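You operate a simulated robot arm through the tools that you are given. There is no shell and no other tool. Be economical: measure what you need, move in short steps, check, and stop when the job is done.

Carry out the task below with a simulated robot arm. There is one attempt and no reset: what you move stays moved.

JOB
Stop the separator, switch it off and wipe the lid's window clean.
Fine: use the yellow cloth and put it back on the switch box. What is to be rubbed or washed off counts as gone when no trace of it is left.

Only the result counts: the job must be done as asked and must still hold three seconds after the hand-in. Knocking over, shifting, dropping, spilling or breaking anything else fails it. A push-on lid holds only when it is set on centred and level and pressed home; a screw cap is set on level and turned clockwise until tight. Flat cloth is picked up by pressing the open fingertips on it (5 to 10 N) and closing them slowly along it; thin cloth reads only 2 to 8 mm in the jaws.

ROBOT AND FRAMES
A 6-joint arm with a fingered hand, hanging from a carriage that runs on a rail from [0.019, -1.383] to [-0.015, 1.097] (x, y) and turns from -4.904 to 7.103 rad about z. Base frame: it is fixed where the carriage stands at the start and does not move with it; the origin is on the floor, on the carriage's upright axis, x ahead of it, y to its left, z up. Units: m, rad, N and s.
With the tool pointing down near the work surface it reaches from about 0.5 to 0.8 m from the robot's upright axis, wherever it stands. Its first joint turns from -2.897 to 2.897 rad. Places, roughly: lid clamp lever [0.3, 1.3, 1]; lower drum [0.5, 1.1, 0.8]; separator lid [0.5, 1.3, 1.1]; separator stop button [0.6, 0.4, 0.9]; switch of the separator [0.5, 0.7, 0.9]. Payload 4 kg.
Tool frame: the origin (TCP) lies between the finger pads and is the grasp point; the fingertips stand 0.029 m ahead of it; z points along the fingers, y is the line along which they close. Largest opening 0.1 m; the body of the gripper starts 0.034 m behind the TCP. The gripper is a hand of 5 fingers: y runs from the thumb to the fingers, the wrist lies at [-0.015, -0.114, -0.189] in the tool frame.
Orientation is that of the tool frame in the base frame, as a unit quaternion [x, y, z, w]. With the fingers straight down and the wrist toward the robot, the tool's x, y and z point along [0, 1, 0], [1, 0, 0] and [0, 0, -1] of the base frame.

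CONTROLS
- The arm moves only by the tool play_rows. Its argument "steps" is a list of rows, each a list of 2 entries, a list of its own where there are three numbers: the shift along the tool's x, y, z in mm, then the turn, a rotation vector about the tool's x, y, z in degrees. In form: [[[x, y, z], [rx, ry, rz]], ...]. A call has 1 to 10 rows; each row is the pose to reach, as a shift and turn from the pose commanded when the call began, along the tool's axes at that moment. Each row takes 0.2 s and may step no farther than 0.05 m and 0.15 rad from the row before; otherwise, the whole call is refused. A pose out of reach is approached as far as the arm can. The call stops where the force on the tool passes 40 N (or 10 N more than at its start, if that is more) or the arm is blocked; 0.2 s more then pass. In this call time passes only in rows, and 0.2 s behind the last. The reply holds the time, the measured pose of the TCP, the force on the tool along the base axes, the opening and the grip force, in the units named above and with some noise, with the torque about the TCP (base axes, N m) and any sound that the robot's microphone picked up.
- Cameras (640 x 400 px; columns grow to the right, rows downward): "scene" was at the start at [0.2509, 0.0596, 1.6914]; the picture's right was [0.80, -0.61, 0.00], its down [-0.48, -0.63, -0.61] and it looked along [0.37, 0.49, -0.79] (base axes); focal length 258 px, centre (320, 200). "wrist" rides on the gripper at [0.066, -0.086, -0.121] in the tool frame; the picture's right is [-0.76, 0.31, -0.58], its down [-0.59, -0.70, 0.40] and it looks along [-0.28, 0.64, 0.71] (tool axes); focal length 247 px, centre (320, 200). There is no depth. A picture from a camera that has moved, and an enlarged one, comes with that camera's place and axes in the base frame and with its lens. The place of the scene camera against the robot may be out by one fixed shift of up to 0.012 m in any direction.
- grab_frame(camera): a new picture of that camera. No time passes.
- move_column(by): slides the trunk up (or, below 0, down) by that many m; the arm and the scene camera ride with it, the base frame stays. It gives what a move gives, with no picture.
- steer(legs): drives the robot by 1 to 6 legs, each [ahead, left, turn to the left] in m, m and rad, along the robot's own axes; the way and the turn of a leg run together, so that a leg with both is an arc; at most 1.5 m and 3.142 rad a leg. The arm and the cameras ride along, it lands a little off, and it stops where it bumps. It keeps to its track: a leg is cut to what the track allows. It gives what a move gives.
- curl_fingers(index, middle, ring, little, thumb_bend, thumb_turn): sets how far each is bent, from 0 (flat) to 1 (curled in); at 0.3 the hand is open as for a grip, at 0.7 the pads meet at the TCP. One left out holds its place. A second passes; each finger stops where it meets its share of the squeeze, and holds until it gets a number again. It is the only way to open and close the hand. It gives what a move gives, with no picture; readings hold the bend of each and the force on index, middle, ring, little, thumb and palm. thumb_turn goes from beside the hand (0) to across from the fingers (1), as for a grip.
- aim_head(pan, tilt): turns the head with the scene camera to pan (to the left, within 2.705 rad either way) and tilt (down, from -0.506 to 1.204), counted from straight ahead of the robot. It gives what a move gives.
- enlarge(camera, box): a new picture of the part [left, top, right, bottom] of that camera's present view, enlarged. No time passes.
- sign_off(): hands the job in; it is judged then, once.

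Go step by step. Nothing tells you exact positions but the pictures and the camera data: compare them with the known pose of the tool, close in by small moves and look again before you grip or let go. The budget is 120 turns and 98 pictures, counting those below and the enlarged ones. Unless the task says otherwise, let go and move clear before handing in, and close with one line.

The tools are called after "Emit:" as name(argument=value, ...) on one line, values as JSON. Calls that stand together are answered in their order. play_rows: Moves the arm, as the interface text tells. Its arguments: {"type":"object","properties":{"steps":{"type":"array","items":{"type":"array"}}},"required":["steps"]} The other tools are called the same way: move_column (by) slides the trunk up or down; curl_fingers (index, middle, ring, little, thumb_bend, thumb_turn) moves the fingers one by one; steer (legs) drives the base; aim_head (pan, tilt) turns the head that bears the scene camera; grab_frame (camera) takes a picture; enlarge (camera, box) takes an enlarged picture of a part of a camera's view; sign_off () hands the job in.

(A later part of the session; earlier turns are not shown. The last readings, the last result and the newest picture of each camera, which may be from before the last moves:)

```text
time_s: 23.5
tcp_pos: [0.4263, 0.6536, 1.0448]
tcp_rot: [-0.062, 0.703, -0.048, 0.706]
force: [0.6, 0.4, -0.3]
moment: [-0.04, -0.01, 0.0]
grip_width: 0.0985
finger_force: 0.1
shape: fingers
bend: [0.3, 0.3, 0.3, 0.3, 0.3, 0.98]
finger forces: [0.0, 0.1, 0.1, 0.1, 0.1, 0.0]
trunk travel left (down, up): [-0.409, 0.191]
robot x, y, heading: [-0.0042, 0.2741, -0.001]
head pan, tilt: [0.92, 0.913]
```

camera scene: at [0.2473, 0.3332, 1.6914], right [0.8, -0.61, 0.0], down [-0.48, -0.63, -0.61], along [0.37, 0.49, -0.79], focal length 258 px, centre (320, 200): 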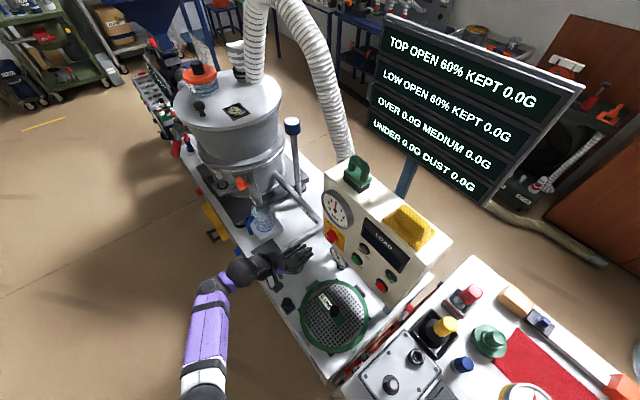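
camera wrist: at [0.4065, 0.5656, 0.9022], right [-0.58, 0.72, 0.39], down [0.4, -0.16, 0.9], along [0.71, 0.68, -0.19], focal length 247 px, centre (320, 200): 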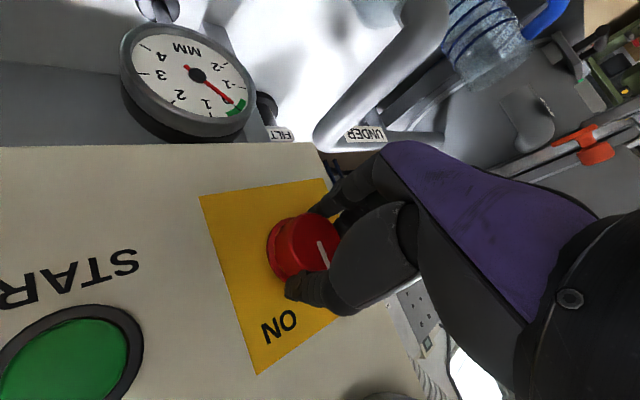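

Knob mark is squarely at OFF. Continuing the rotation back.

Emit:
play_rows(steps=[[[0, 0, 0], [0, 0, 8.4]]])

Emit:
play_rows(steps=[[[0, 0, 0], [4.6, 4.6, 4.6]], [[0, 0, 0], [9.2, 9.2, 9.2]], [[0, 0, 0], [13.8, 13.8, 13.8]], [[0, 0, 0], [18.4, 18.4, 18.4]], [[0, 0, 0], [23, 23, 23]], [[0, 0, 0], [27.6, 27.6, 27.6]], [[0, 0, 0], [32.2, 32.2, 32.2]], [[0, 0, 0], [36.8, 36.8, 36.8]]])

Emit:
play_rows(steps=[[[0, 0, 0], [4.6, 4.6, 4.6]], [[0, 0, 0], [9.2, 9.2, 9.2]], [[0, 0, 0], [13.8, 13.8, 13.8]], [[0, 0, 0], [18.4, 18.4, 18.4]], [[0, 0, 0], [23, 23, 23]], [[0, 0, 0], [27.6, 27.6, 27.6]], [[0, 0, 0], [32.4, 32.4, 32.4]]])

Emit:
move_column(by=0.12)

Emit:
grab_frame(camera="wrist")

Emit:
grab_frame(camera="scene")

```text
time_s: 23.9
tcp_pos: [0.427, 0.653, 1.0442]
tcp_rot: [-0.01, 0.706, 0.004, 0.708]
force: [0.4, 0.4, 0.6]
moment: [-0.03, -0.01, 0.01]
grip_width: 0.0982
finger_force: 0.1
shape: fingers
bend: [0.3, 0.3, 0.3, 0.3, 0.3, 0.98]
finger forces: [0.1, 0.0, 0.1, 0.1, 0.0, 0.1]
trunk travel left (down, up): [-0.409, 0.191]
robot x, y, heading: [-0.0045, 0.2743, -0.005]
head pan, tilt: [0.92, 0.913]
```

```text
time_s: 25.7
tcp_pos: [0.4263, 0.6535, 1.0441]
tcp_rot: [0.422, 0.82, 0.0, 0.386]
force: [-0.5, 0.1, -0.3]
moment: [-0.03, -0.03, -0.01]
grip_width: 0.0987
finger_force: 0.0
shape: fingers
bend: [0.3, 0.3, 0.3, 0.3, 0.3, 0.98]
finger forces: [0.1, 0.0, 0.0, 0.0, 0.0, 0.1]
trunk travel left (down, up): [-0.409, 0.191]
robot x, y, heading: [-0.0024, 0.2725, 0.003]
head pan, tilt: [0.92, 0.913]
```

```text
time_s: 27.3
tcp_pos: [0.4416, 0.661, 1.0251]
tcp_rot: [0.701, 0.713, -0.003, 0.004]
force: [-0.5, 0.0, -0.2]
moment: [-0.01, -0.04, -0.01]
grip_width: 0.0984
finger_force: 0.1
shape: fingers
bend: [0.3, 0.3, 0.3, 0.3, 0.3, 0.98]
finger forces: [0.0, 0.0, 0.1, 0.1, 0.1, 0.1]
out of reach, approached as far as the arm can: row 5, 6, 7
trunk travel left (down, up): [-0.409, 0.191]
robot x, y, heading: [-0.0044, 0.2751, -0.001]
head pan, tilt: [0.92, 0.913]
```

```text
time_s: 28.8
tcp_pos: [0.4412, 0.6605, 1.1458]
tcp_rot: [0.7, 0.714, -0.004, 0.005]
force: [-0.1, -0.2, -0.4]
moment: [-0.01, 0.03, 0.0]
grip_width: 0.0985
finger_force: 0.1
shape: fingers
bend: [0.3, 0.3, 0.3, 0.3, 0.3, 0.98]
finger forces: [0.1, 0.1, 0.1, 0.0, 0.0, 0.1]
trunk travel left (down, up): [-0.529, 0.071]
robot x, y, heading: [-0.0029, 0.2749, 0.0]
head pan, tilt: [0.92, 0.913]
```

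```text
61 pictures are left
camera wrist: at [0.3541, 0.7271, 1.2658], right [0.32, -0.74, 0.59], down [-0.69, -0.61, -0.39], along [0.65, -0.28, -0.71], focal length 247 px, centre (320, 200)
```

wrist: 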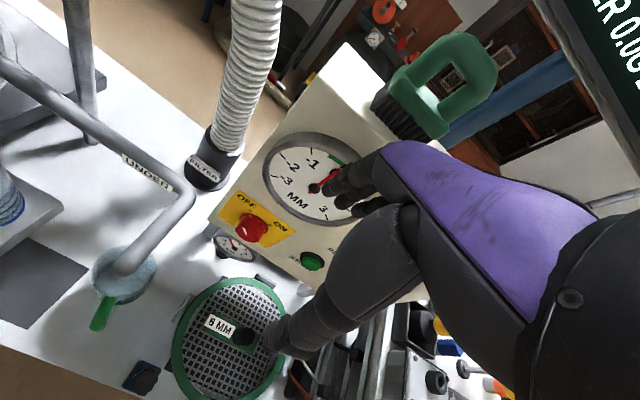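

```text
60 pictures are left
camera scene: at [0.2471, 0.3332, 1.8113], right [0.8, -0.61, 0.0], down [-0.48, -0.63, -0.61], along [0.37, 0.49, -0.79], focal length 258 px, centre (320, 200)
```

scene: 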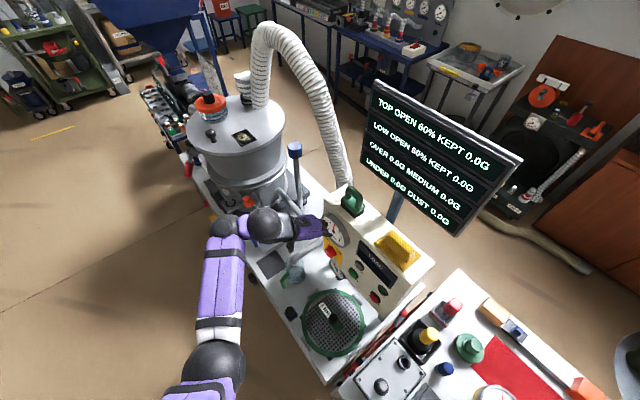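

Now the cloth. I'll slide right so the hand is in front of it and triangulate its ridge.

Emit:
steer(legs=[[0, -0.14, 0]])

Emit:
grab_frame(camera="wrist")

Emit:
enlarge(camera="scene", box=[290, 140, 450, 240])

```text
time_s: 30.2
tcp_pos: [0.4432, 0.5167, 1.1464]
tcp_rot: [0.7, 0.714, -0.002, 0.005]
force: [-0.3, 0.3, 0.1]
moment: [-0.02, -0.01, -0.01]
grip_width: 0.0987
finger_force: 0.0
shape: fingers
bend: [0.3, 0.3, 0.3, 0.3, 0.3, 0.98]
finger forces: [0.0, 0.0, 0.1, 0.0, 0.1, 0.0]
trunk travel left (down, up): [-0.529, 0.071]
robot x, y, heading: [-0.0026, 0.1313, 0.002]
head pan, tilt: [0.92, 0.913]
```

```text
59 pictures are left
camera wrist: at [0.356, 0.5832, 1.266], right [0.32, -0.74, 0.59], down [-0.69, -0.61, -0.39], along [0.65, -0.28, -0.71], focal length 247 px, centre (320, 200)
```

wrist: 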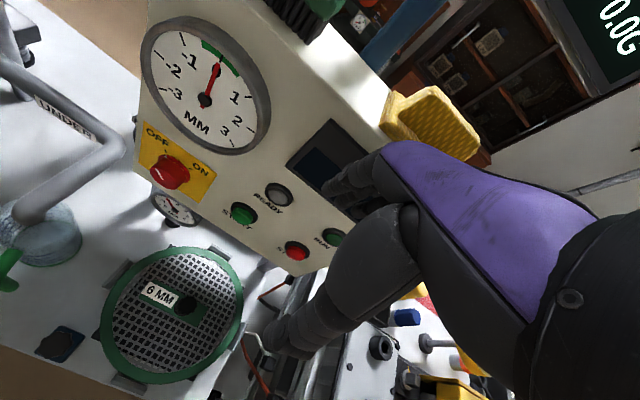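

```text
4.00 times, centred on (370, 190) of scene
camera zoom: at [0.2491, 0.189, 1.8114], right [0.8, -0.6, 0.0], down [-0.48, -0.63, -0.61], along [0.37, 0.49, -0.79], focal length 1033 px, centre (120, 240)
```

zoom: 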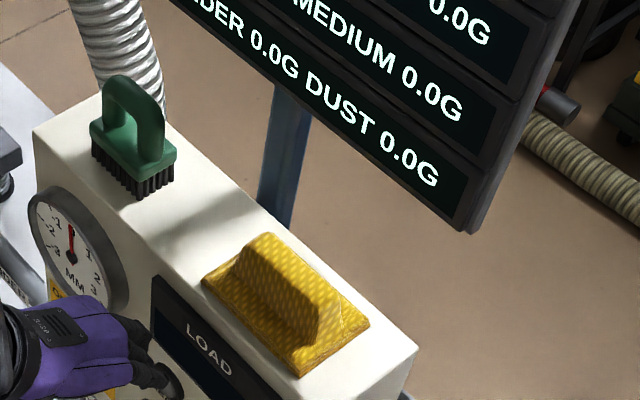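

The cloth is a folded pad with a ridge handle: ridge centre about (0.62, 0.472), top z≈1.20. I'll go above it.

Emit:
play_rows(steps=[[[0, 0, -50], [0, 0, 0]], [[0, 0, -95], [0, 0, 0]], [[-20, 40, -110], [0, 0, 0]], [[-48, 80, -110], [0, 0, 0]], [[-48, 125, -110], [0, 0, 0]], [[-48, 175, -110], [0, 0, 0]]])

Emit:
grab_frame(camera="wrist")

Emit:
enlarge(camera="scene", box=[300, 140, 460, 240])

```text
time_s: 31.8
tcp_pos: [0.61, 0.4754, 1.2433]
tcp_rot: [0.698, 0.716, -0.012, -0.002]
force: [-15.9, -1.4, -11.6]
moment: [0.16, -0.31, -0.2]
grip_width: 0.0986
finger_force: 10.2
shape: fingers
bend: [0.3, 0.33, 0.3, 0.3, 0.3, 0.98]
finger forces: [0.0, 19.4, 0.0, 0.0, 0.0, 0.1]
out of reach, approached as far as the arm can: row 1, 2, 3, 4
trunk travel left (down, up): [-0.529, 0.071]
robot x, y, heading: [-0.0021, 0.1303, 0.003]
head pan, tilt: [0.92, 0.913]
stopped in row 6: the force on the tool passed its limit at 43 N (the readings are from after the stop); the commanded pose is now the measured one
```

```text
57 pictures are left
camera wrist: at [0.5257, 0.5414, 1.3659], right [0.34, -0.74, 0.58], down [-0.69, -0.61, -0.38], along [0.63, -0.28, -0.72], focal length 247 px, centre (320, 200)
```

wrist: 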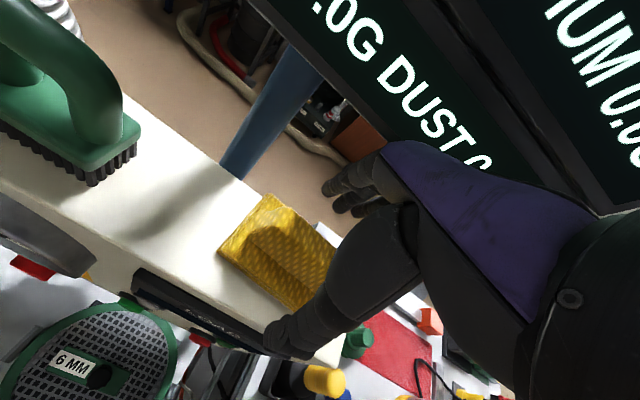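

```text
4.00 times, centred on (380, 190) of scene
camera zoom: at [0.2479, 0.1891, 1.8106], right [0.8, -0.6, 0.0], down [-0.48, -0.63, -0.61], along [0.37, 0.49, -0.79], focal length 1033 px, centre (80, 240)
```

zoom: 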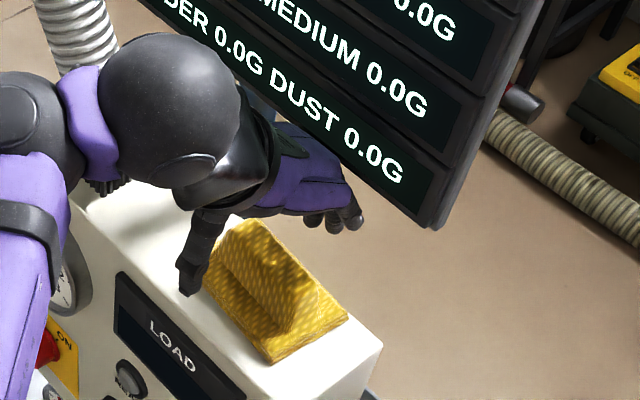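

A finger brushed the display board behind. I'll back off at once and narrow the hand.

Emit:
play_rows(steps=[[[0, -25, 0], [0, 0, 0]]])

Emit:
curl_fingers(index=0.48, middle=0.48, ring=0.48, little=0.48)

Emit:
aim_head(pan=0.7, tilt=0.75)

Emit:
grab_frame(camera="scene")

Emit:
grab_frame(camera="wrist")

```text
time_s: 32.2
tcp_pos: [0.5919, 0.4756, 1.2505]
tcp_rot: [0.699, 0.715, -0.007, 0.002]
force: [-0.3, -1.2, 0.2]
moment: [0.01, 0.02, -0.01]
grip_width: 0.0986
finger_force: 0.1
shape: fingers
bend: [0.3, 0.3, 0.3, 0.3, 0.3, 0.98]
finger forces: [0.0, 0.0, 0.0, 0.0, 0.0, 0.1]
trunk travel left (down, up): [-0.529, 0.071]
robot x, y, heading: [-0.0029, 0.1286, 0.004]
head pan, tilt: [0.92, 0.913]
```

```text
time_s: 33.2
tcp_pos: [0.5911, 0.4758, 1.25]
tcp_rot: [0.699, 0.715, -0.008, 0.001]
force: [-0.2, -0.6, -0.6]
moment: [0.0, 0.01, -0.01]
grip_width: 0.0776
finger_force: 0.0
shape: fingers
bend: [0.48, 0.48, 0.48, 0.48, 0.3, 0.98]
finger forces: [0.0, 0.0, 0.0, 0.1, 0.0, 0.1]
trunk travel left (down, up): [-0.529, 0.071]
robot x, y, heading: [-0.003, 0.1261, 0.002]
head pan, tilt: [0.92, 0.913]
```

```text
time_s: 33.9
tcp_pos: [0.5921, 0.4752, 1.2492]
tcp_rot: [0.698, 0.716, -0.008, 0.001]
force: [0.6, 1.2, 0.4]
moment: [-0.01, 0.01, 0.01]
grip_width: 0.0773
finger_force: 0.1
shape: fingers
bend: [0.48, 0.48, 0.48, 0.48, 0.3, 0.98]
finger forces: [0.0, 0.0, 0.0, 0.0, 0.1, 0.0]
trunk travel left (down, up): [-0.529, 0.071]
robot x, y, heading: [-0.0011, 0.1257, 0.001]
head pan, tilt: [0.7, 0.75]
```

```text
55 pictures are left
camera scene: at [0.267, 0.1831, 1.8241], right [0.65, -0.76, 0.0], down [-0.52, -0.44, -0.73], along [0.56, 0.47, -0.68], focal length 258 px, centre (320, 200)
```

scene: 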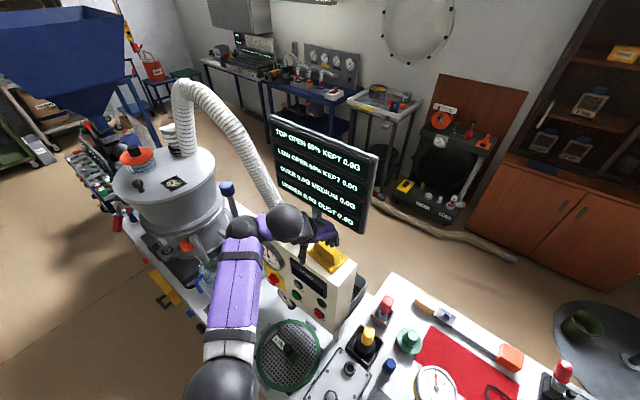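

```text
54 pictures are left
camera wrist: at [0.5054, 0.5414, 1.3709], right [0.33, -0.74, 0.58], down [-0.69, -0.61, -0.38], along [0.64, -0.28, -0.72], focal length 247 px, centre (320, 200)
```

wrist: 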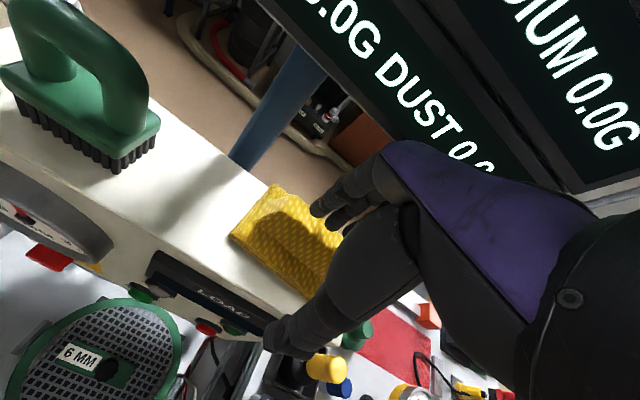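

Backed off cleanly, board unmoved. I'll now go in lower with the narrower hand, in small steps.

Emit:
play_rows(steps=[[[0, 8, 12], [0, 0, 0]], [[0, 16, 22], [0, 0, 0]], [[0, 22, 32], [0, 0, 0]]])

Emit:
grab_frame(camera="wrist")

Emit:
enlarge(camera="scene", box=[260, 180, 400, 300])

```text
time_s: 34.7
tcp_pos: [0.6128, 0.4774, 1.2176]
tcp_rot: [0.699, 0.715, -0.007, 0.001]
force: [5.1, -1.0, 14.2]
moment: [-0.08, -0.19, 0.01]
grip_width: 0.0791
finger_force: 7.6
shape: fingers
bend: [0.47, 0.94, 0.48, 0.48, 0.3, 0.98]
finger forces: [2.6, 11.7, 0.0, 0.1, 0.0, 0.1]
trunk travel left (down, up): [-0.529, 0.071]
robot x, y, heading: [-0.0038, 0.1282, 0.0]
head pan, tilt: [0.7, 0.75]
```

```text
53 pictures are left
camera wrist: at [0.5269, 0.5427, 1.339], right [0.33, -0.74, 0.58], down [-0.69, -0.61, -0.38], along [0.64, -0.28, -0.72], focal length 247 px, centre (320, 200)
```

wrist: 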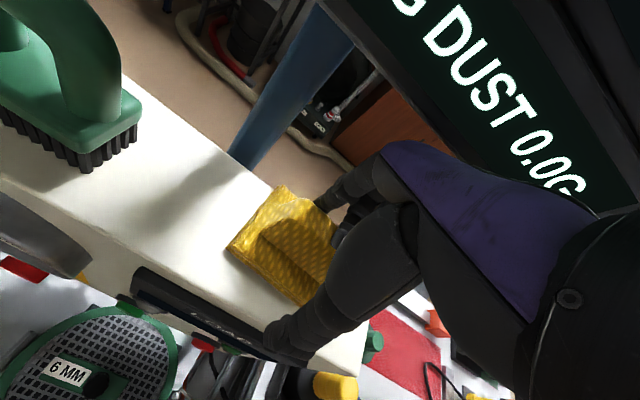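

```text
3.33 times, centred on (330, 240) of scene
camera zoom: at [0.2676, 0.1834, 1.8244], right [0.65, -0.76, 0.0], down [-0.52, -0.44, -0.73], along [0.56, 0.47, -0.68], focal length 861 px, centre (287, 67)
```

zoom: 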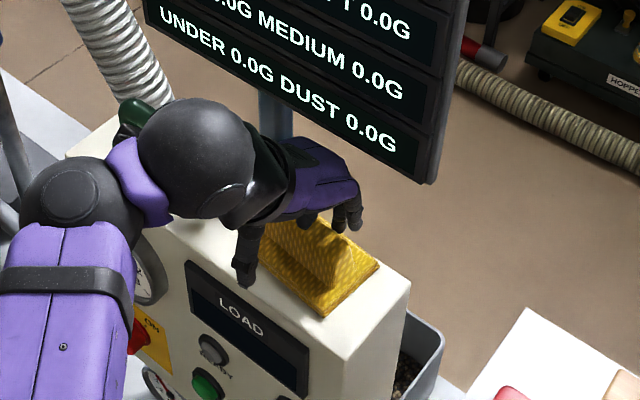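

A fingertip landed on the ridge top. I'll lift, open slightly and go further behind the ridge.

Emit:
play_rows(steps=[[[0, 0, -20], [0, 0, 0]]])

Emit:
curl_fingers(index=0.4, middle=0.4, ring=0.4, little=0.4)

Emit:
play_rows(steps=[[[0, 8, 0], [0, 0, 0]], [[0, 14, 0], [0, 0, 0]]])

Emit:
enlarge(camera="wrist", box=[200, 120, 400, 350])

Emit:
enlarge(camera="scene", box=[290, 210, 380, 280])

```text
time_s: 35.1
tcp_pos: [0.6119, 0.4768, 1.2378]
tcp_rot: [0.697, 0.717, -0.009, 0.001]
force: [-3.9, 0.0, 7.5]
moment: [-0.06, -0.11, -0.03]
grip_width: 0.0777
finger_force: 4.8
shape: fingers
bend: [0.48, 0.52, 0.48, 0.48, 0.3, 0.98]
finger forces: [0.0, 8.4, 0.1, 0.0, 0.0, 0.0]
trunk travel left (down, up): [-0.529, 0.071]
robot x, y, heading: [-0.0024, 0.1297, -0.0]
head pan, tilt: [0.7, 0.75]
```

```text
time_s: 36.1
tcp_pos: [0.6113, 0.4757, 1.2381]
tcp_rot: [0.698, 0.716, -0.007, 0.0]
force: [0.4, -0.3, -0.5]
moment: [-0.01, 0.02, -0.02]
grip_width: 0.0865
finger_force: 0.1
shape: fingers
bend: [0.4, 0.4, 0.4, 0.4, 0.3, 0.98]
finger forces: [0.0, 0.0, 0.1, 0.1, 0.1, 0.0]
trunk travel left (down, up): [-0.529, 0.071]
robot x, y, heading: [-0.0026, 0.1275, 0.001]
head pan, tilt: [0.7, 0.75]
```

```text
time_s: 36.7
tcp_pos: [0.6195, 0.4759, 1.2299]
tcp_rot: [0.697, 0.717, -0.013, -0.003]
force: [-27.0, 1.8, -16.6]
moment: [0.06, -1.14, -0.17]
grip_width: 0.087
finger_force: 16.2
shape: fingers
bend: [0.4, 0.39, 0.4, 0.4, 0.3, 0.98]
finger forces: [0.0, 20.2, 0.0, 0.1, 0.1, 12.8]
trunk travel left (down, up): [-0.529, 0.071]
robot x, y, heading: [-0.0033, 0.1308, -0.001]
head pan, tilt: [0.7, 0.75]
```

```text
1.74 times, centred on (300, 235) of wrist
camera zoom: at [0.5352, 0.5423, 1.3521], right [0.34, -0.74, 0.58], down [-0.69, -0.62, -0.37], along [0.63, -0.28, -0.72], focal length 430 px, centre (355, 139)
```

zoom: 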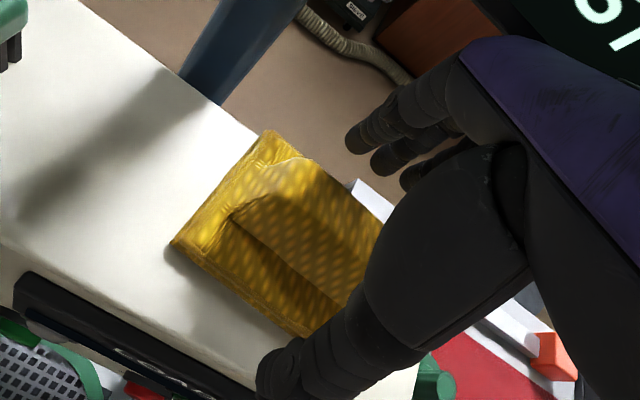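

```text
5.71 times, centred on (335, 245) of scene
camera zoom: at [0.2653, 0.1832, 1.8227], right [0.65, -0.76, 0.0], down [-0.52, -0.44, -0.73], along [0.56, 0.47, -0.68], focal length 1476 px, centre (234, -57)
```

zoom: 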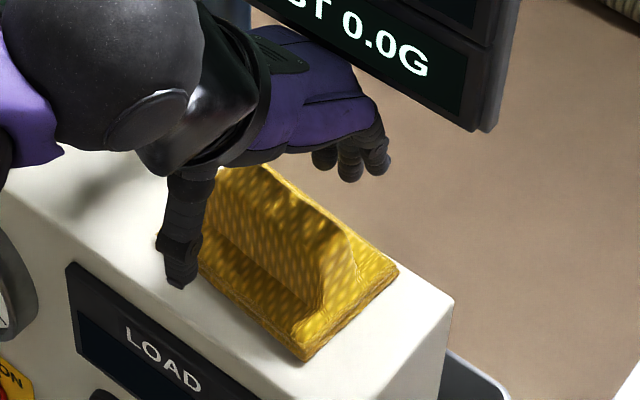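

The hand's back meets the board's lower edge. New idea: flatten the fingers so they pass over the ridge with the hand lower, then curl them down behind it.

Emit:
play_rows(steps=[[[0, -25, 0], [0, 0, 0]], [[0, -40, 0], [0, 0, 0]]])

Emit:
curl_fingers(index=0.1, middle=0.1, ring=0.1, little=0.1)

Emit:
play_rows(steps=[[[0, 0, 10], [0, 0, 0]], [[0, 12, 14], [0, 0, 0]], [[0, 24, 14], [0, 0, 0]]])

Emit:
enlarge(camera="scene", box=[270, 190, 390, 280])

Emit:
grab_frame(camera="wrist")

```text
time_s: 37.3
tcp_pos: [0.5893, 0.4751, 1.2386]
tcp_rot: [0.698, 0.716, -0.007, 0.002]
force: [0.8, 0.5, 0.4]
moment: [0.0, -0.02, -0.02]
grip_width: 0.0871
finger_force: 0.2
shape: fingers
bend: [0.4, 0.4, 0.4, 0.4, 0.3, 0.98]
finger forces: [0.1, 1.0, 0.0, 0.0, 0.1, 0.1]
trunk travel left (down, up): [-0.529, 0.071]
robot x, y, heading: [0.0026, 0.1281, 0.003]
head pan, tilt: [0.7, 0.75]
```

```text
time_s: 38.3
tcp_pos: [0.5871, 0.4731, 1.2371]
tcp_rot: [0.699, 0.715, -0.008, 0.001]
force: [0.0, 0.4, -0.5]
moment: [0.06, -0.01, 0.02]
grip_width: 0.1261
finger_force: 0.1
shape: fingers
bend: [0.1, 0.1, 0.1, 0.1, 0.3, 0.98]
finger forces: [0.0, 0.1, 0.0, 0.0, 0.0, 0.0]
trunk travel left (down, up): [-0.529, 0.071]
robot x, y, heading: [-0.0028, 0.1277, 0.002]
head pan, tilt: [0.7, 0.75]
```

```text
time_s: 39.1
tcp_pos: [0.6104, 0.4755, 1.2226]
tcp_rot: [0.698, 0.716, -0.008, 0.001]
force: [0.5, 0.0, 0.0]
moment: [0.02, 0.02, -0.03]
grip_width: 0.1262
finger_force: 0.1
shape: fingers
bend: [0.1, 0.1, 0.1, 0.1, 0.3, 0.98]
finger forces: [0.0, 0.0, 0.0, 0.0, 0.0, 0.0]
trunk travel left (down, up): [-0.529, 0.071]
robot x, y, heading: [0.0009, 0.1284, 0.002]
head pan, tilt: [0.7, 0.75]
```

```text
4.44 times, centred on (330, 235) of scene
camera zoom: at [0.267, 0.1831, 1.8241], right [0.65, -0.76, 0.0], down [-0.52, -0.44, -0.73], along [0.56, 0.47, -0.68], focal length 1148 px, centre (276, 44)
```

zoom: 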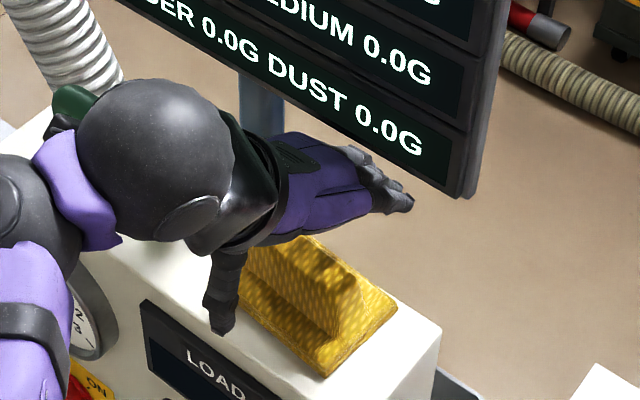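

```text
48 pictures are left
camera wrist: at [0.5255, 0.5412, 1.3445], right [0.33, -0.74, 0.58], down [-0.69, -0.61, -0.38], along [0.64, -0.28, -0.71], focal length 247 px, centre (320, 200)
```

wrist: 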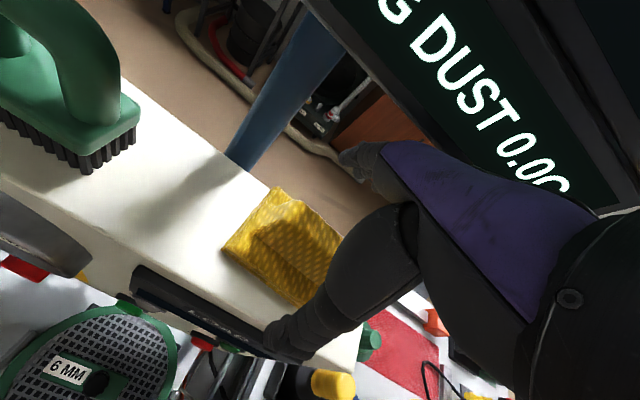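

No contact. Going a little lower and further.

Emit:
play_rows(steps=[[[0, 0, 8], [0, 0, 0]], [[0, 8, 12], [0, 0, 0]], [[0, 14, 14], [0, 0, 0]]])

Emit:
curl_fingers(index=0.35, middle=0.35, ring=0.35, little=0.35)

Emit:
enlarge(camera="scene", box=[270, 190, 390, 280])

Emit:
enlarge(camera="wrist", box=[200, 120, 400, 350])

```text
time_s: 39.9
tcp_pos: [0.624, 0.475, 1.2093]
tcp_rot: [0.699, 0.715, -0.008, 0.002]
force: [0.7, 0.2, 0.2]
moment: [0.01, 0.0, -0.03]
grip_width: 0.1262
finger_force: 0.0
shape: fingers
bend: [0.1, 0.1, 0.1, 0.1, 0.3, 0.98]
finger forces: [0.0, 0.0, 0.0, 0.0, 0.1, 0.1]
trunk travel left (down, up): [-0.529, 0.071]
robot x, y, heading: [-0.0019, 0.1277, 0.005]
head pan, tilt: [0.7, 0.75]
```

```text
time_s: 40.9
tcp_pos: [0.6249, 0.4741, 1.2087]
tcp_rot: [0.698, 0.716, -0.007, 0.001]
force: [-0.3, -0.8, -0.6]
moment: [-0.01, 0.03, 0.01]
grip_width: 0.093
finger_force: 0.0
shape: fingers
bend: [0.35, 0.35, 0.35, 0.35, 0.3, 0.98]
finger forces: [0.1, 0.0, 0.1, 0.1, 0.1, 0.0]
trunk travel left (down, up): [-0.529, 0.071]
robot x, y, heading: [-0.0018, 0.1315, 0.002]
head pan, tilt: [0.7, 0.75]
```

```text
4.44 times, centred on (330, 235) of scene
camera zoom: at [0.2671, 0.1831, 1.8241], right [0.65, -0.76, 0.0], down [-0.52, -0.44, -0.73], along [0.56, 0.47, -0.68], focal length 1148 px, centre (276, 44)
```

zoom: 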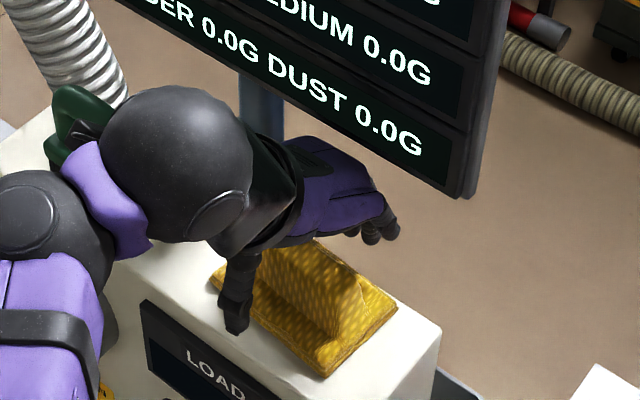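

```text
1.74 times, centred on (300, 235) of wrist
camera zoom: at [0.5385, 0.5408, 1.3303], right [0.33, -0.74, 0.58], down [-0.69, -0.61, -0.38], along [0.64, -0.28, -0.72], focal length 430 px, centre (355, 139)
```

zoom: 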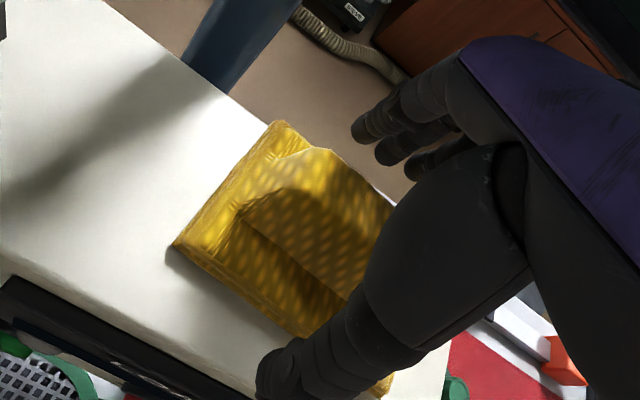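

Fingers are behind the ridge with no contact. Lowering to bring the pads to the ridge's mid-height.

Emit:
play_rows(steps=[[[0, 0, 8], [0, 0, 0]], [[0, 0, 14], [0, 0, 0]], [[0, 0, 20], [0, 0, 0]]])

Emit:
curl_fingers(index=0.75, middle=0.75, ring=0.75, little=0.75, thumb_bend=0.75)

Emit:
enlarge(camera="wrist", box=[200, 120, 400, 350])

Emit:
enlarge(camera="scene", box=[270, 190, 390, 280])

```text
time_s: 41.7
tcp_pos: [0.6231, 0.4741, 1.1887]
tcp_rot: [0.699, 0.716, -0.008, 0.001]
force: [0.2, 0.5, -0.2]
moment: [-0.01, 0.02, 0.01]
grip_width: 0.0932
finger_force: 0.1
shape: fingers
bend: [0.35, 0.35, 0.35, 0.35, 0.3, 0.98]
finger forces: [0.0, 0.0, 0.1, 0.0, 0.0, 0.1]
trunk travel left (down, up): [-0.529, 0.071]
robot x, y, heading: [-0.0004, 0.1287, 0.003]
head pan, tilt: [0.7, 0.75]
```

```text
time_s: 42.7
tcp_pos: [0.6259, 0.4761, 1.1926]
tcp_rot: [0.698, 0.716, -0.006, 0.002]
force: [8.5, 0.3, 11.7]
moment: [-0.08, -0.69, 0.14]
grip_width: 0.0708
finger_force: 26.7
shape: fingers
bend: [0.51, 0.51, 0.57, 0.75, 0.41, 0.99]
finger forces: [9.6, 15.0, 8.5, 0.7, 18.8, 0.0]
trunk travel left (down, up): [-0.529, 0.071]
robot x, y, heading: [-0.0012, 0.1286, -0.002]
head pan, tilt: [0.7, 0.75]
```

```text
1.74 times, centred on (300, 235) of wrist
camera zoom: at [0.5403, 0.5414, 1.3129], right [0.33, -0.74, 0.58], down [-0.69, -0.61, -0.39], along [0.65, -0.28, -0.71], focal length 430 px, centre (355, 139)
```

zoom: 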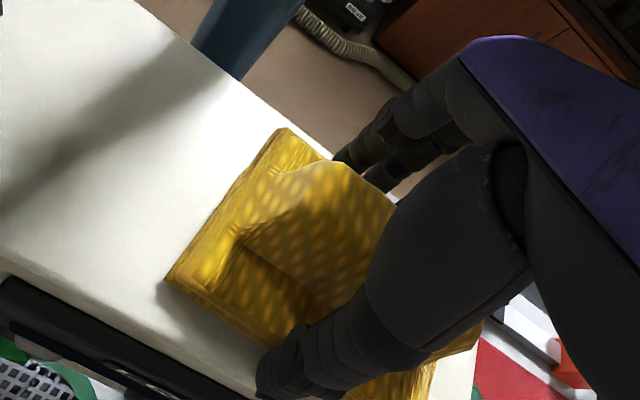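

```text
4.44 times, centred on (330, 235) of scene
camera zoom: at [0.2679, 0.1833, 1.8248], right [0.65, -0.76, 0.0], down [-0.52, -0.44, -0.73], along [0.56, 0.47, -0.68], focal length 1148 px, centre (276, 44)
```

zoom: 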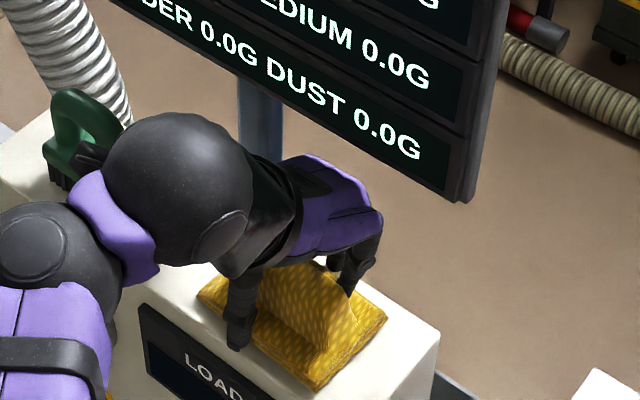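

The tips pinched the thick base pad rather than the ridge. I'll reopen, rise about 1 cm and close again.

Emit:
curl_fingers(index=0.35, middle=0.35, ring=0.35, little=0.35, thumb_bend=0.3)

Emit:
play_rows(steps=[[[0, -2, -12], [0, 0, 0]]])

Emit:
curl_fingers(index=0.75, middle=0.75, ring=0.75, little=0.75, thumb_bend=0.75)

Emit:
enlarge(camera="wrist", box=[200, 120, 400, 350])

Emit:
enlarge(camera="scene", box=[270, 190, 390, 280])

```text
time_s: 43.7
tcp_pos: [0.624, 0.475, 1.1884]
tcp_rot: [0.698, 0.716, -0.008, 0.001]
force: [-5.2, -1.0, 9.5]
moment: [-0.1, -0.19, -0.09]
grip_width: 0.0924
finger_force: 4.4
shape: fingers
bend: [0.35, 0.4, 0.35, 0.35, 0.3, 0.98]
finger forces: [0.0, 9.1, 0.0, 0.0, 0.0, 0.0]
trunk travel left (down, up): [-0.529, 0.071]
robot x, y, heading: [-0.0007, 0.1298, 0.0]
head pan, tilt: [0.7, 0.75]
```

```text
time_s: 44.1
tcp_pos: [0.6216, 0.474, 1.1995]
tcp_rot: [0.699, 0.715, -0.008, 0.001]
force: [0.4, 0.1, -0.4]
moment: [0.02, -0.02, 0.03]
grip_width: 0.0924
finger_force: 0.0
shape: fingers
bend: [0.35, 0.35, 0.35, 0.35, 0.3, 0.98]
finger forces: [0.0, 0.0, 0.1, 0.0, 0.0, 0.0]
trunk travel left (down, up): [-0.529, 0.071]
robot x, y, heading: [-0.0003, 0.1248, 0.001]
head pan, tilt: [0.7, 0.75]
```

```text
time_s: 45.1
tcp_pos: [0.6227, 0.4758, 1.2015]
tcp_rot: [0.698, 0.716, -0.007, 0.002]
force: [1.8, -0.6, 7.4]
moment: [-0.01, 0.33, -0.03]
grip_width: 0.0375
finger_force: 25.0
shape: fingers
bend: [0.74, 0.55, 0.73, 0.75, 0.52, 1.0]
finger forces: [4.9, 19.1, 3.0, 1.5, 21.8, 0.1]
trunk travel left (down, up): [-0.529, 0.071]
robot x, y, heading: [0.0001, 0.1271, -0.001]
head pan, tilt: [0.7, 0.75]
```

```text
1.74 times, centred on (300, 235) of wrist
camera zoom: at [0.5376, 0.542, 1.323], right [0.33, -0.74, 0.58], down [-0.69, -0.61, -0.39], along [0.64, -0.28, -0.71], focal length 430 px, centre (355, 139)
```

zoom: 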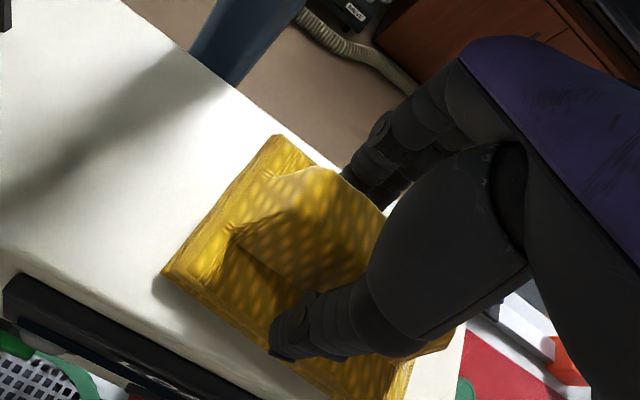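

```text
4.44 times, centred on (330, 235) of scene
camera zoom: at [0.2674, 0.1832, 1.8244], right [0.65, -0.76, 0.0], down [-0.52, -0.44, -0.73], along [0.56, 0.47, -0.68], focal length 1148 px, centre (276, 44)
```

zoom: 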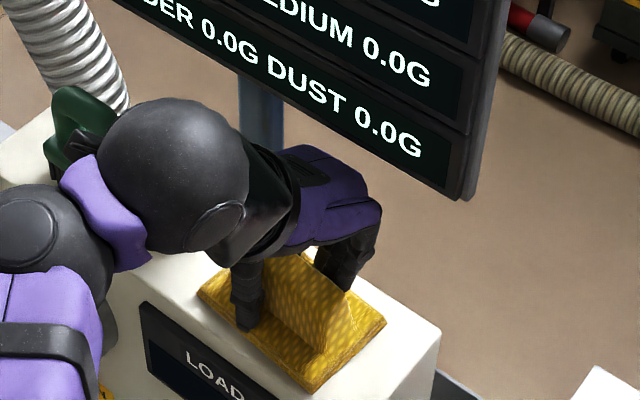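

Now holding the ridge (25 N). Lift slightly, then draw back out from under the board.

Emit:
play_rows(steps=[[[0, 0, -6], [0, 0, 0]], [[0, -10, -15], [0, 0, 0]], [[0, -25, -22], [0, 0, 0]], [[0, -45, -30], [0, 0, 0]]])

Emit:
enlarge(camera="scene", box=[260, 180, 400, 300])

Emit:
enlarge(camera="wrist", box=[150, 100, 450, 390])

```text
time_s: 46.1
tcp_pos: [0.5767, 0.474, 1.2319]
tcp_rot: [0.699, 0.715, -0.008, 0.001]
force: [0.8, 0.1, -0.8]
moment: [0.0, 0.05, -0.02]
grip_width: 0.0376
finger_force: 24.1
shape: fingers
bend: [0.74, 0.55, 0.73, 0.75, 0.52, 0.99]
finger forces: [4.5, 17.9, 3.0, 1.4, 20.8, 0.1]
trunk travel left (down, up): [-0.529, 0.071]
robot x, y, heading: [-0.0022, 0.1287, 0.005]
head pan, tilt: [0.7, 0.75]
```

```text
3.33 times, centred on (330, 240) of scene
camera zoom: at [0.2672, 0.1831, 1.8241], right [0.65, -0.76, 0.0], down [-0.52, -0.44, -0.73], along [0.56, 0.47, -0.68], focal length 861 px, centre (287, 67)
```

zoom: 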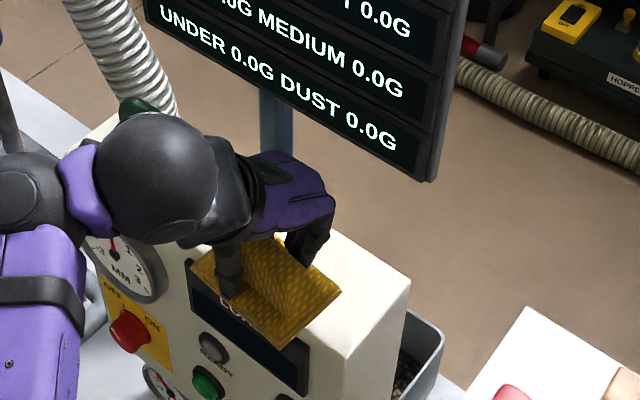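

```text
1.38 times, centred on (300, 245) of wrist
camera zoom: at [0.4909, 0.5398, 1.3533], right [0.33, -0.74, 0.58], down [-0.69, -0.61, -0.38], along [0.64, -0.28, -0.72], focal length 341 px, centre (348, 138)
```

zoom: 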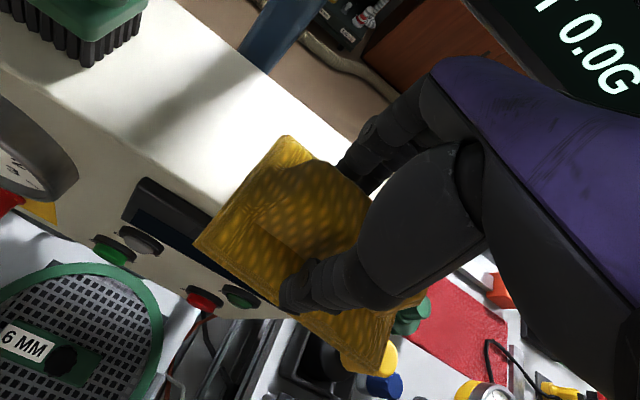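

Cloth held and lifted. I'll draw it back to x≈0.50, raise the trunk and slide toward the separator.

Emit:
play_rows(steps=[[[0, -40, -5], [0, 0, 0]], [[0, -78, -8], [0, 0, 0]]])

Emit:
move_column(by=0.07)

Emit:
steer(legs=[[0, 0.45, 0]])

Emit:
grab_frame(camera="scene")

Emit:
grab_frame(camera="wrist")

```text
time_s: 46.7
tcp_pos: [0.53, 0.4864, 1.2157]
tcp_rot: [0.698, 0.717, -0.008, 0.001]
force: [0.4, 0.5, -0.7]
moment: [-0.02, 0.0, 0.01]
grip_width: 0.0377
finger_force: 23.2
shape: fingers
bend: [0.74, 0.55, 0.73, 0.75, 0.52, 0.99]
finger forces: [4.4, 17.0, 3.0, 1.5, 20.6, 0.0]
out of reach, approached as far as the arm can: row 1, 2
trunk travel left (down, up): [-0.529, 0.071]
robot x, y, heading: [-0.0003, 0.1271, 0.001]
head pan, tilt: [0.7, 0.75]
```

```text
time_s: 47.8
tcp_pos: [0.53, 0.4861, 1.2833]
tcp_rot: [0.697, 0.717, -0.008, 0.001]
force: [-0.1, 0.5, -0.8]
moment: [-0.01, -0.01, -0.01]
grip_width: 0.0376
finger_force: 22.7
shape: fingers
bend: [0.74, 0.55, 0.73, 0.75, 0.52, 0.99]
finger forces: [4.4, 16.7, 3.1, 1.4, 20.7, 0.0]
trunk travel left (down, up): [-0.599, 0.001]
robot x, y, heading: [-0.0007, 0.1303, 0.0]
head pan, tilt: [0.7, 0.75]
```

```text
time_s: 50.5
tcp_pos: [0.5287, 0.9303, 1.2836]
tcp_rot: [0.702, 0.712, -0.007, 0.001]
force: [0.3, 0.2, 0.2]
moment: [-0.04, -0.04, 0.0]
grip_width: 0.0376
finger_force: 23.2
shape: fingers
bend: [0.74, 0.55, 0.73, 0.75, 0.52, 0.99]
finger forces: [4.5, 16.0, 3.1, 1.3, 20.6, 0.0]
trunk travel left (down, up): [-0.599, 0.001]
robot x, y, heading: [-0.0078, 0.5825, -0.01]
head pan, tilt: [0.7, 0.75]
```

```text
39 pictures are left
camera scene: at [0.2614, 0.6288, 1.8941], right [0.64, -0.77, 0.0], down [-0.53, -0.43, -0.73], along [0.56, 0.47, -0.68], focal length 258 px, centre (320, 200)
```

scene: 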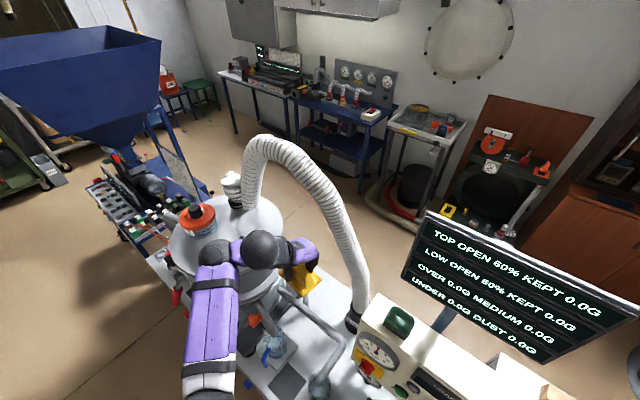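

```text
38 pictures are left
camera wrist: at [0.4422, 0.9959, 1.4055], right [0.32, -0.74, 0.58], down [-0.7, -0.6, -0.38], along [0.64, -0.28, -0.72], focal length 247 px, centre (320, 200)
```

wrist: 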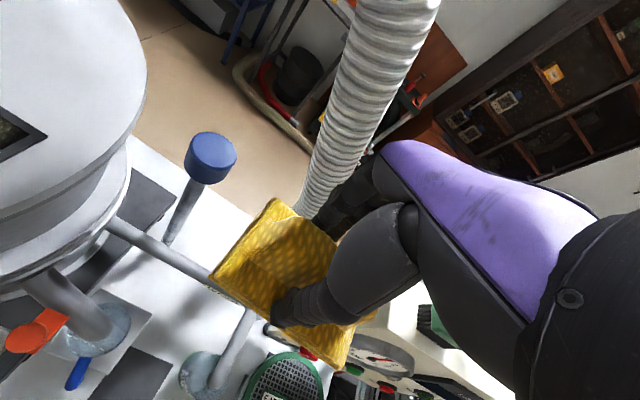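

Cloth in hand. I'll turn the head to look at the lid and window.

Emit:
aim_head(pan=1.15, tilt=0.8)

Emit:
grab_frame(camera="scene")

```text
time_s: 51.4
tcp_pos: [0.5271, 0.9297, 1.2844]
tcp_rot: [0.701, 0.713, -0.008, 0.001]
force: [0.7, 0.3, -0.9]
moment: [0.02, -0.03, 0.04]
grip_width: 0.0378
finger_force: 22.3
shape: fingers
bend: [0.74, 0.55, 0.73, 0.75, 0.52, 0.99]
finger forces: [4.3, 16.1, 3.0, 1.4, 20.6, 0.1]
trunk travel left (down, up): [-0.599, 0.001]
robot x, y, heading: [-0.0082, 0.5793, -0.006]
head pan, tilt: [1.15, 0.799]
```

```text
37 pictures are left
camera scene: at [0.2312, 0.6493, 1.8901], right [0.91, -0.42, 0.0], down [-0.3, -0.65, -0.7], along [0.29, 0.63, -0.72], focal length 258 px, centre (320, 200)
```

scene: 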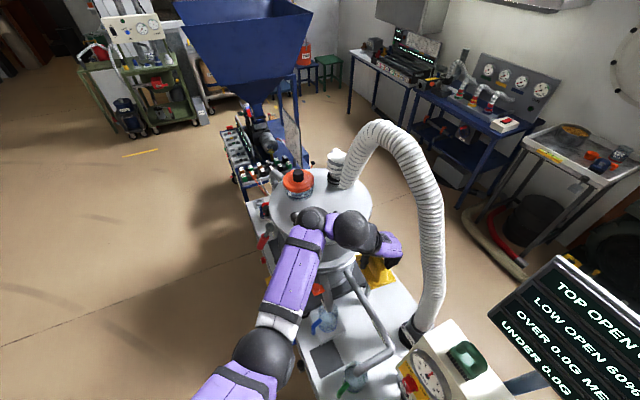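

The arm hides the window from the head; the wrist camera glimpses it at its left edge. I'll slide 0.12 m more and view it with the wrist camera.

Emit:
steer(legs=[[0, 0.12, 0]])

Emit:
grab_frame(camera="wrist")

Emit:
grab_frame(camera="scene")

```text
time_s: 52.7
tcp_pos: [0.5247, 1.0505, 1.2843]
tcp_rot: [0.701, 0.713, -0.008, 0.001]
force: [0.3, -0.4, -0.4]
moment: [0.03, -0.02, 0.0]
grip_width: 0.0375
finger_force: 22.9
shape: fingers
bend: [0.74, 0.55, 0.73, 0.75, 0.52, 0.99]
finger forces: [4.4, 16.0, 3.1, 1.4, 20.5, 0.0]
trunk travel left (down, up): [-0.599, 0.001]
robot x, y, heading: [-0.0089, 0.6975, -0.006]
head pan, tilt: [1.15, 0.799]
```

```text
36 pictures are left
camera wrist: at [0.44, 1.1167, 1.4054], right [0.32, -0.74, 0.58], down [-0.7, -0.61, -0.38], along [0.64, -0.28, -0.72], focal length 247 px, centre (320, 200)
```

wrist: 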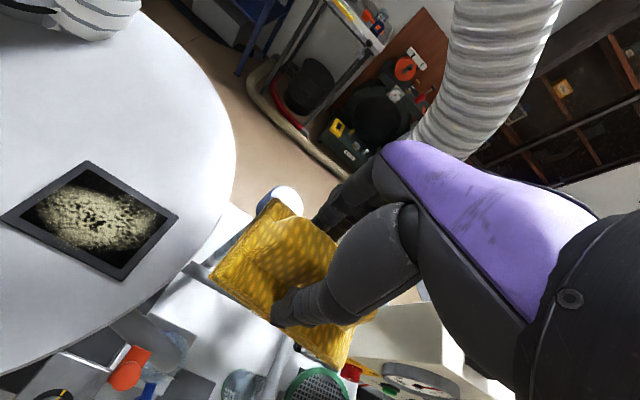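

```text
35 pictures are left
camera scene: at [0.2294, 0.7699, 1.8901], right [0.91, -0.41, 0.0], down [-0.3, -0.65, -0.7], along [0.29, 0.63, -0.72], focal length 258 px, centre (320, 200)
```

scene: 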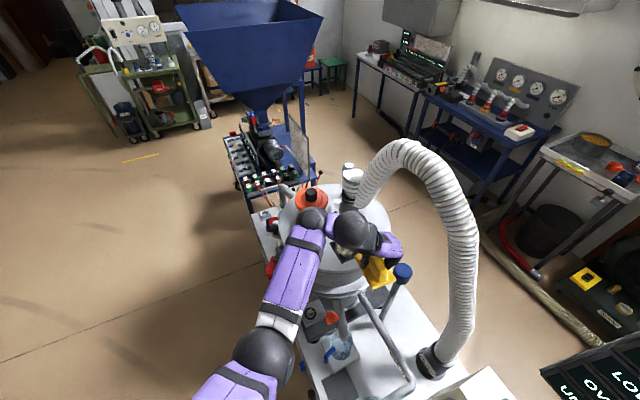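

Window frame found: x 0.471–0.538, y 1.14–1.227, z≈1.145; centre (0.505, 1.184). Moving above it.

Emit:
steer(legs=[[0, 0.09, 0]])

Emit:
play_rows(steps=[[[22, -10, 0], [0, 0, 0]], [[43, -20, 0], [0, 0, 0]], [[43, -20, 25], [0, 0, 0]]])

Emit:
grab_frame(camera="wrist")

Emit:
enlarge(camera="scene", box=[240, 150, 440, 290])

```text
time_s: 53.8
tcp_pos: [0.524, 1.1383, 1.2849]
tcp_rot: [0.701, 0.713, -0.007, 0.001]
force: [-0.4, -0.3, -0.2]
moment: [0.01, -0.02, 0.02]
grip_width: 0.0373
finger_force: 22.9
shape: fingers
bend: [0.74, 0.55, 0.73, 0.75, 0.52, 0.99]
finger forces: [4.3, 16.0, 3.0, 1.4, 20.6, 0.0]
trunk travel left (down, up): [-0.599, 0.001]
robot x, y, heading: [-0.0095, 0.7854, -0.004]
head pan, tilt: [1.15, 0.799]
```

```text
time_s: 54.6
tcp_pos: [0.5049, 1.1803, 1.2588]
tcp_rot: [0.701, 0.713, -0.007, 0.001]
force: [0.6, 0.6, -0.9]
moment: [0.04, -0.02, 0.0]
grip_width: 0.0375
finger_force: 21.9
shape: fingers
bend: [0.74, 0.55, 0.73, 0.75, 0.52, 0.99]
finger forces: [4.5, 15.3, 2.9, 1.4, 20.5, 0.0]
trunk travel left (down, up): [-0.599, 0.001]
robot x, y, heading: [-0.0096, 0.7861, -0.009]
head pan, tilt: [1.15, 0.799]
```

```text
34 pictures are left
camera wrist: at [0.4189, 1.2472, 1.3805], right [0.32, -0.75, 0.58], down [-0.7, -0.6, -0.39], along [0.64, -0.28, -0.72], focal length 247 px, centre (320, 200)
```

wrist: 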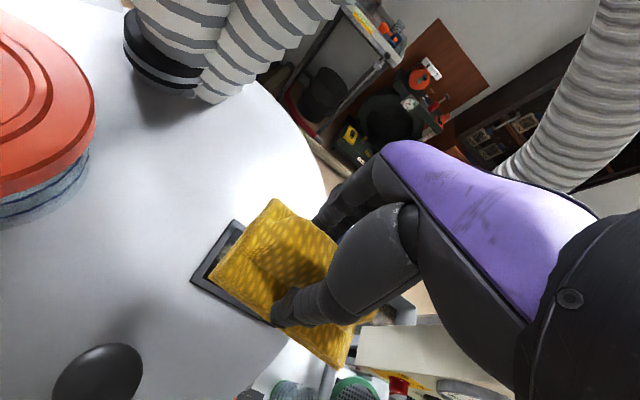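

```text
2.86 times, centred on (340, 220) of scene
camera zoom: at [0.2283, 0.8587, 1.8902], right [0.91, -0.42, 0.0], down [-0.3, -0.65, -0.7], along [0.29, 0.63, -0.72], focal length 738 px, centre (263, 143)
```

zoom: 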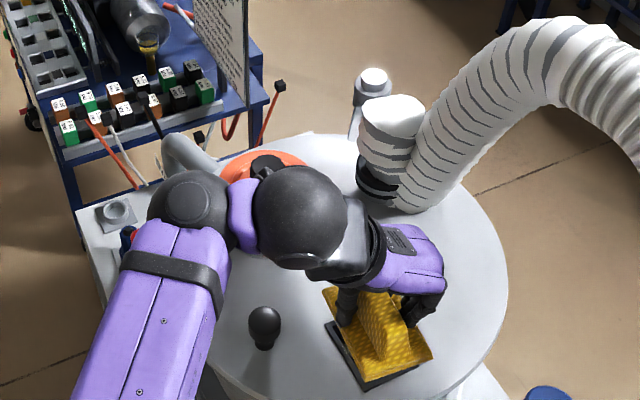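

Pad centre is about (0.496, 1.168); I'll shift it over the window and descend gently.

Emit:
play_rows(steps=[[[16, 8, 20], [0, 0, 0]], [[16, 8, 40], [0, 0, 0]], [[16, 8, 50], [0, 0, 0]], [[16, 8, 56], [0, 0, 0]]])

Emit:
enlarge(camera="wrist", box=[150, 150, 400, 390])

```text
time_s: 55.6
tcp_pos: [0.5103, 1.1947, 1.2027]
tcp_rot: [0.702, 0.712, -0.008, 0.0]
force: [0.4, -0.6, -0.7]
moment: [-0.01, -0.04, -0.03]
grip_width: 0.0378
finger_force: 21.5
shape: fingers
bend: [0.74, 0.55, 0.73, 0.75, 0.52, 0.99]
finger forces: [4.4, 14.4, 3.0, 1.3, 20.3, 0.0]
trunk travel left (down, up): [-0.599, 0.001]
robot x, y, heading: [-0.0108, 0.7861, -0.006]
head pan, tilt: [1.15, 0.799]
```

```text
1.67 times, centred on (275, 270) of wrist
camera zoom: at [0.4254, 1.2622, 1.3237], right [0.32, -0.74, 0.58], down [-0.7, -0.6, -0.38], along [0.64, -0.28, -0.72], focal length 412 px, centre (395, 83)
```

zoom: 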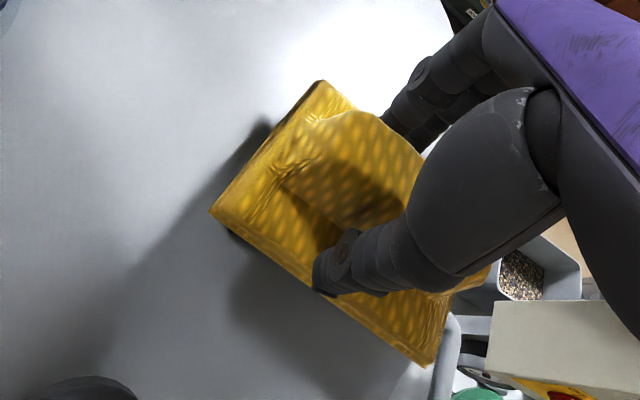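

Pad covers the window. Feeling for contact.

Emit:
play_rows(steps=[[[0, 0, 3], [0, 0, 0]], [[0, 0, 6], [0, 0, 0]], [[0, 0, 9], [0, 0, 0]]])

```text
time_s: 56.4
tcp_pos: [0.5098, 1.1935, 1.1939]
tcp_rot: [0.701, 0.713, -0.008, 0.001]
force: [-0.5, 0.3, -1.1]
moment: [0.04, 0.0, 0.02]
grip_width: 0.0375
finger_force: 21.6
shape: fingers
bend: [0.74, 0.55, 0.73, 0.75, 0.52, 0.99]
finger forces: [4.4, 14.4, 3.1, 1.3, 20.3, 0.0]
trunk travel left (down, up): [-0.599, 0.001]
robot x, y, heading: [-0.0059, 0.7912, -0.009]
head pan, tilt: [1.15, 0.799]
```

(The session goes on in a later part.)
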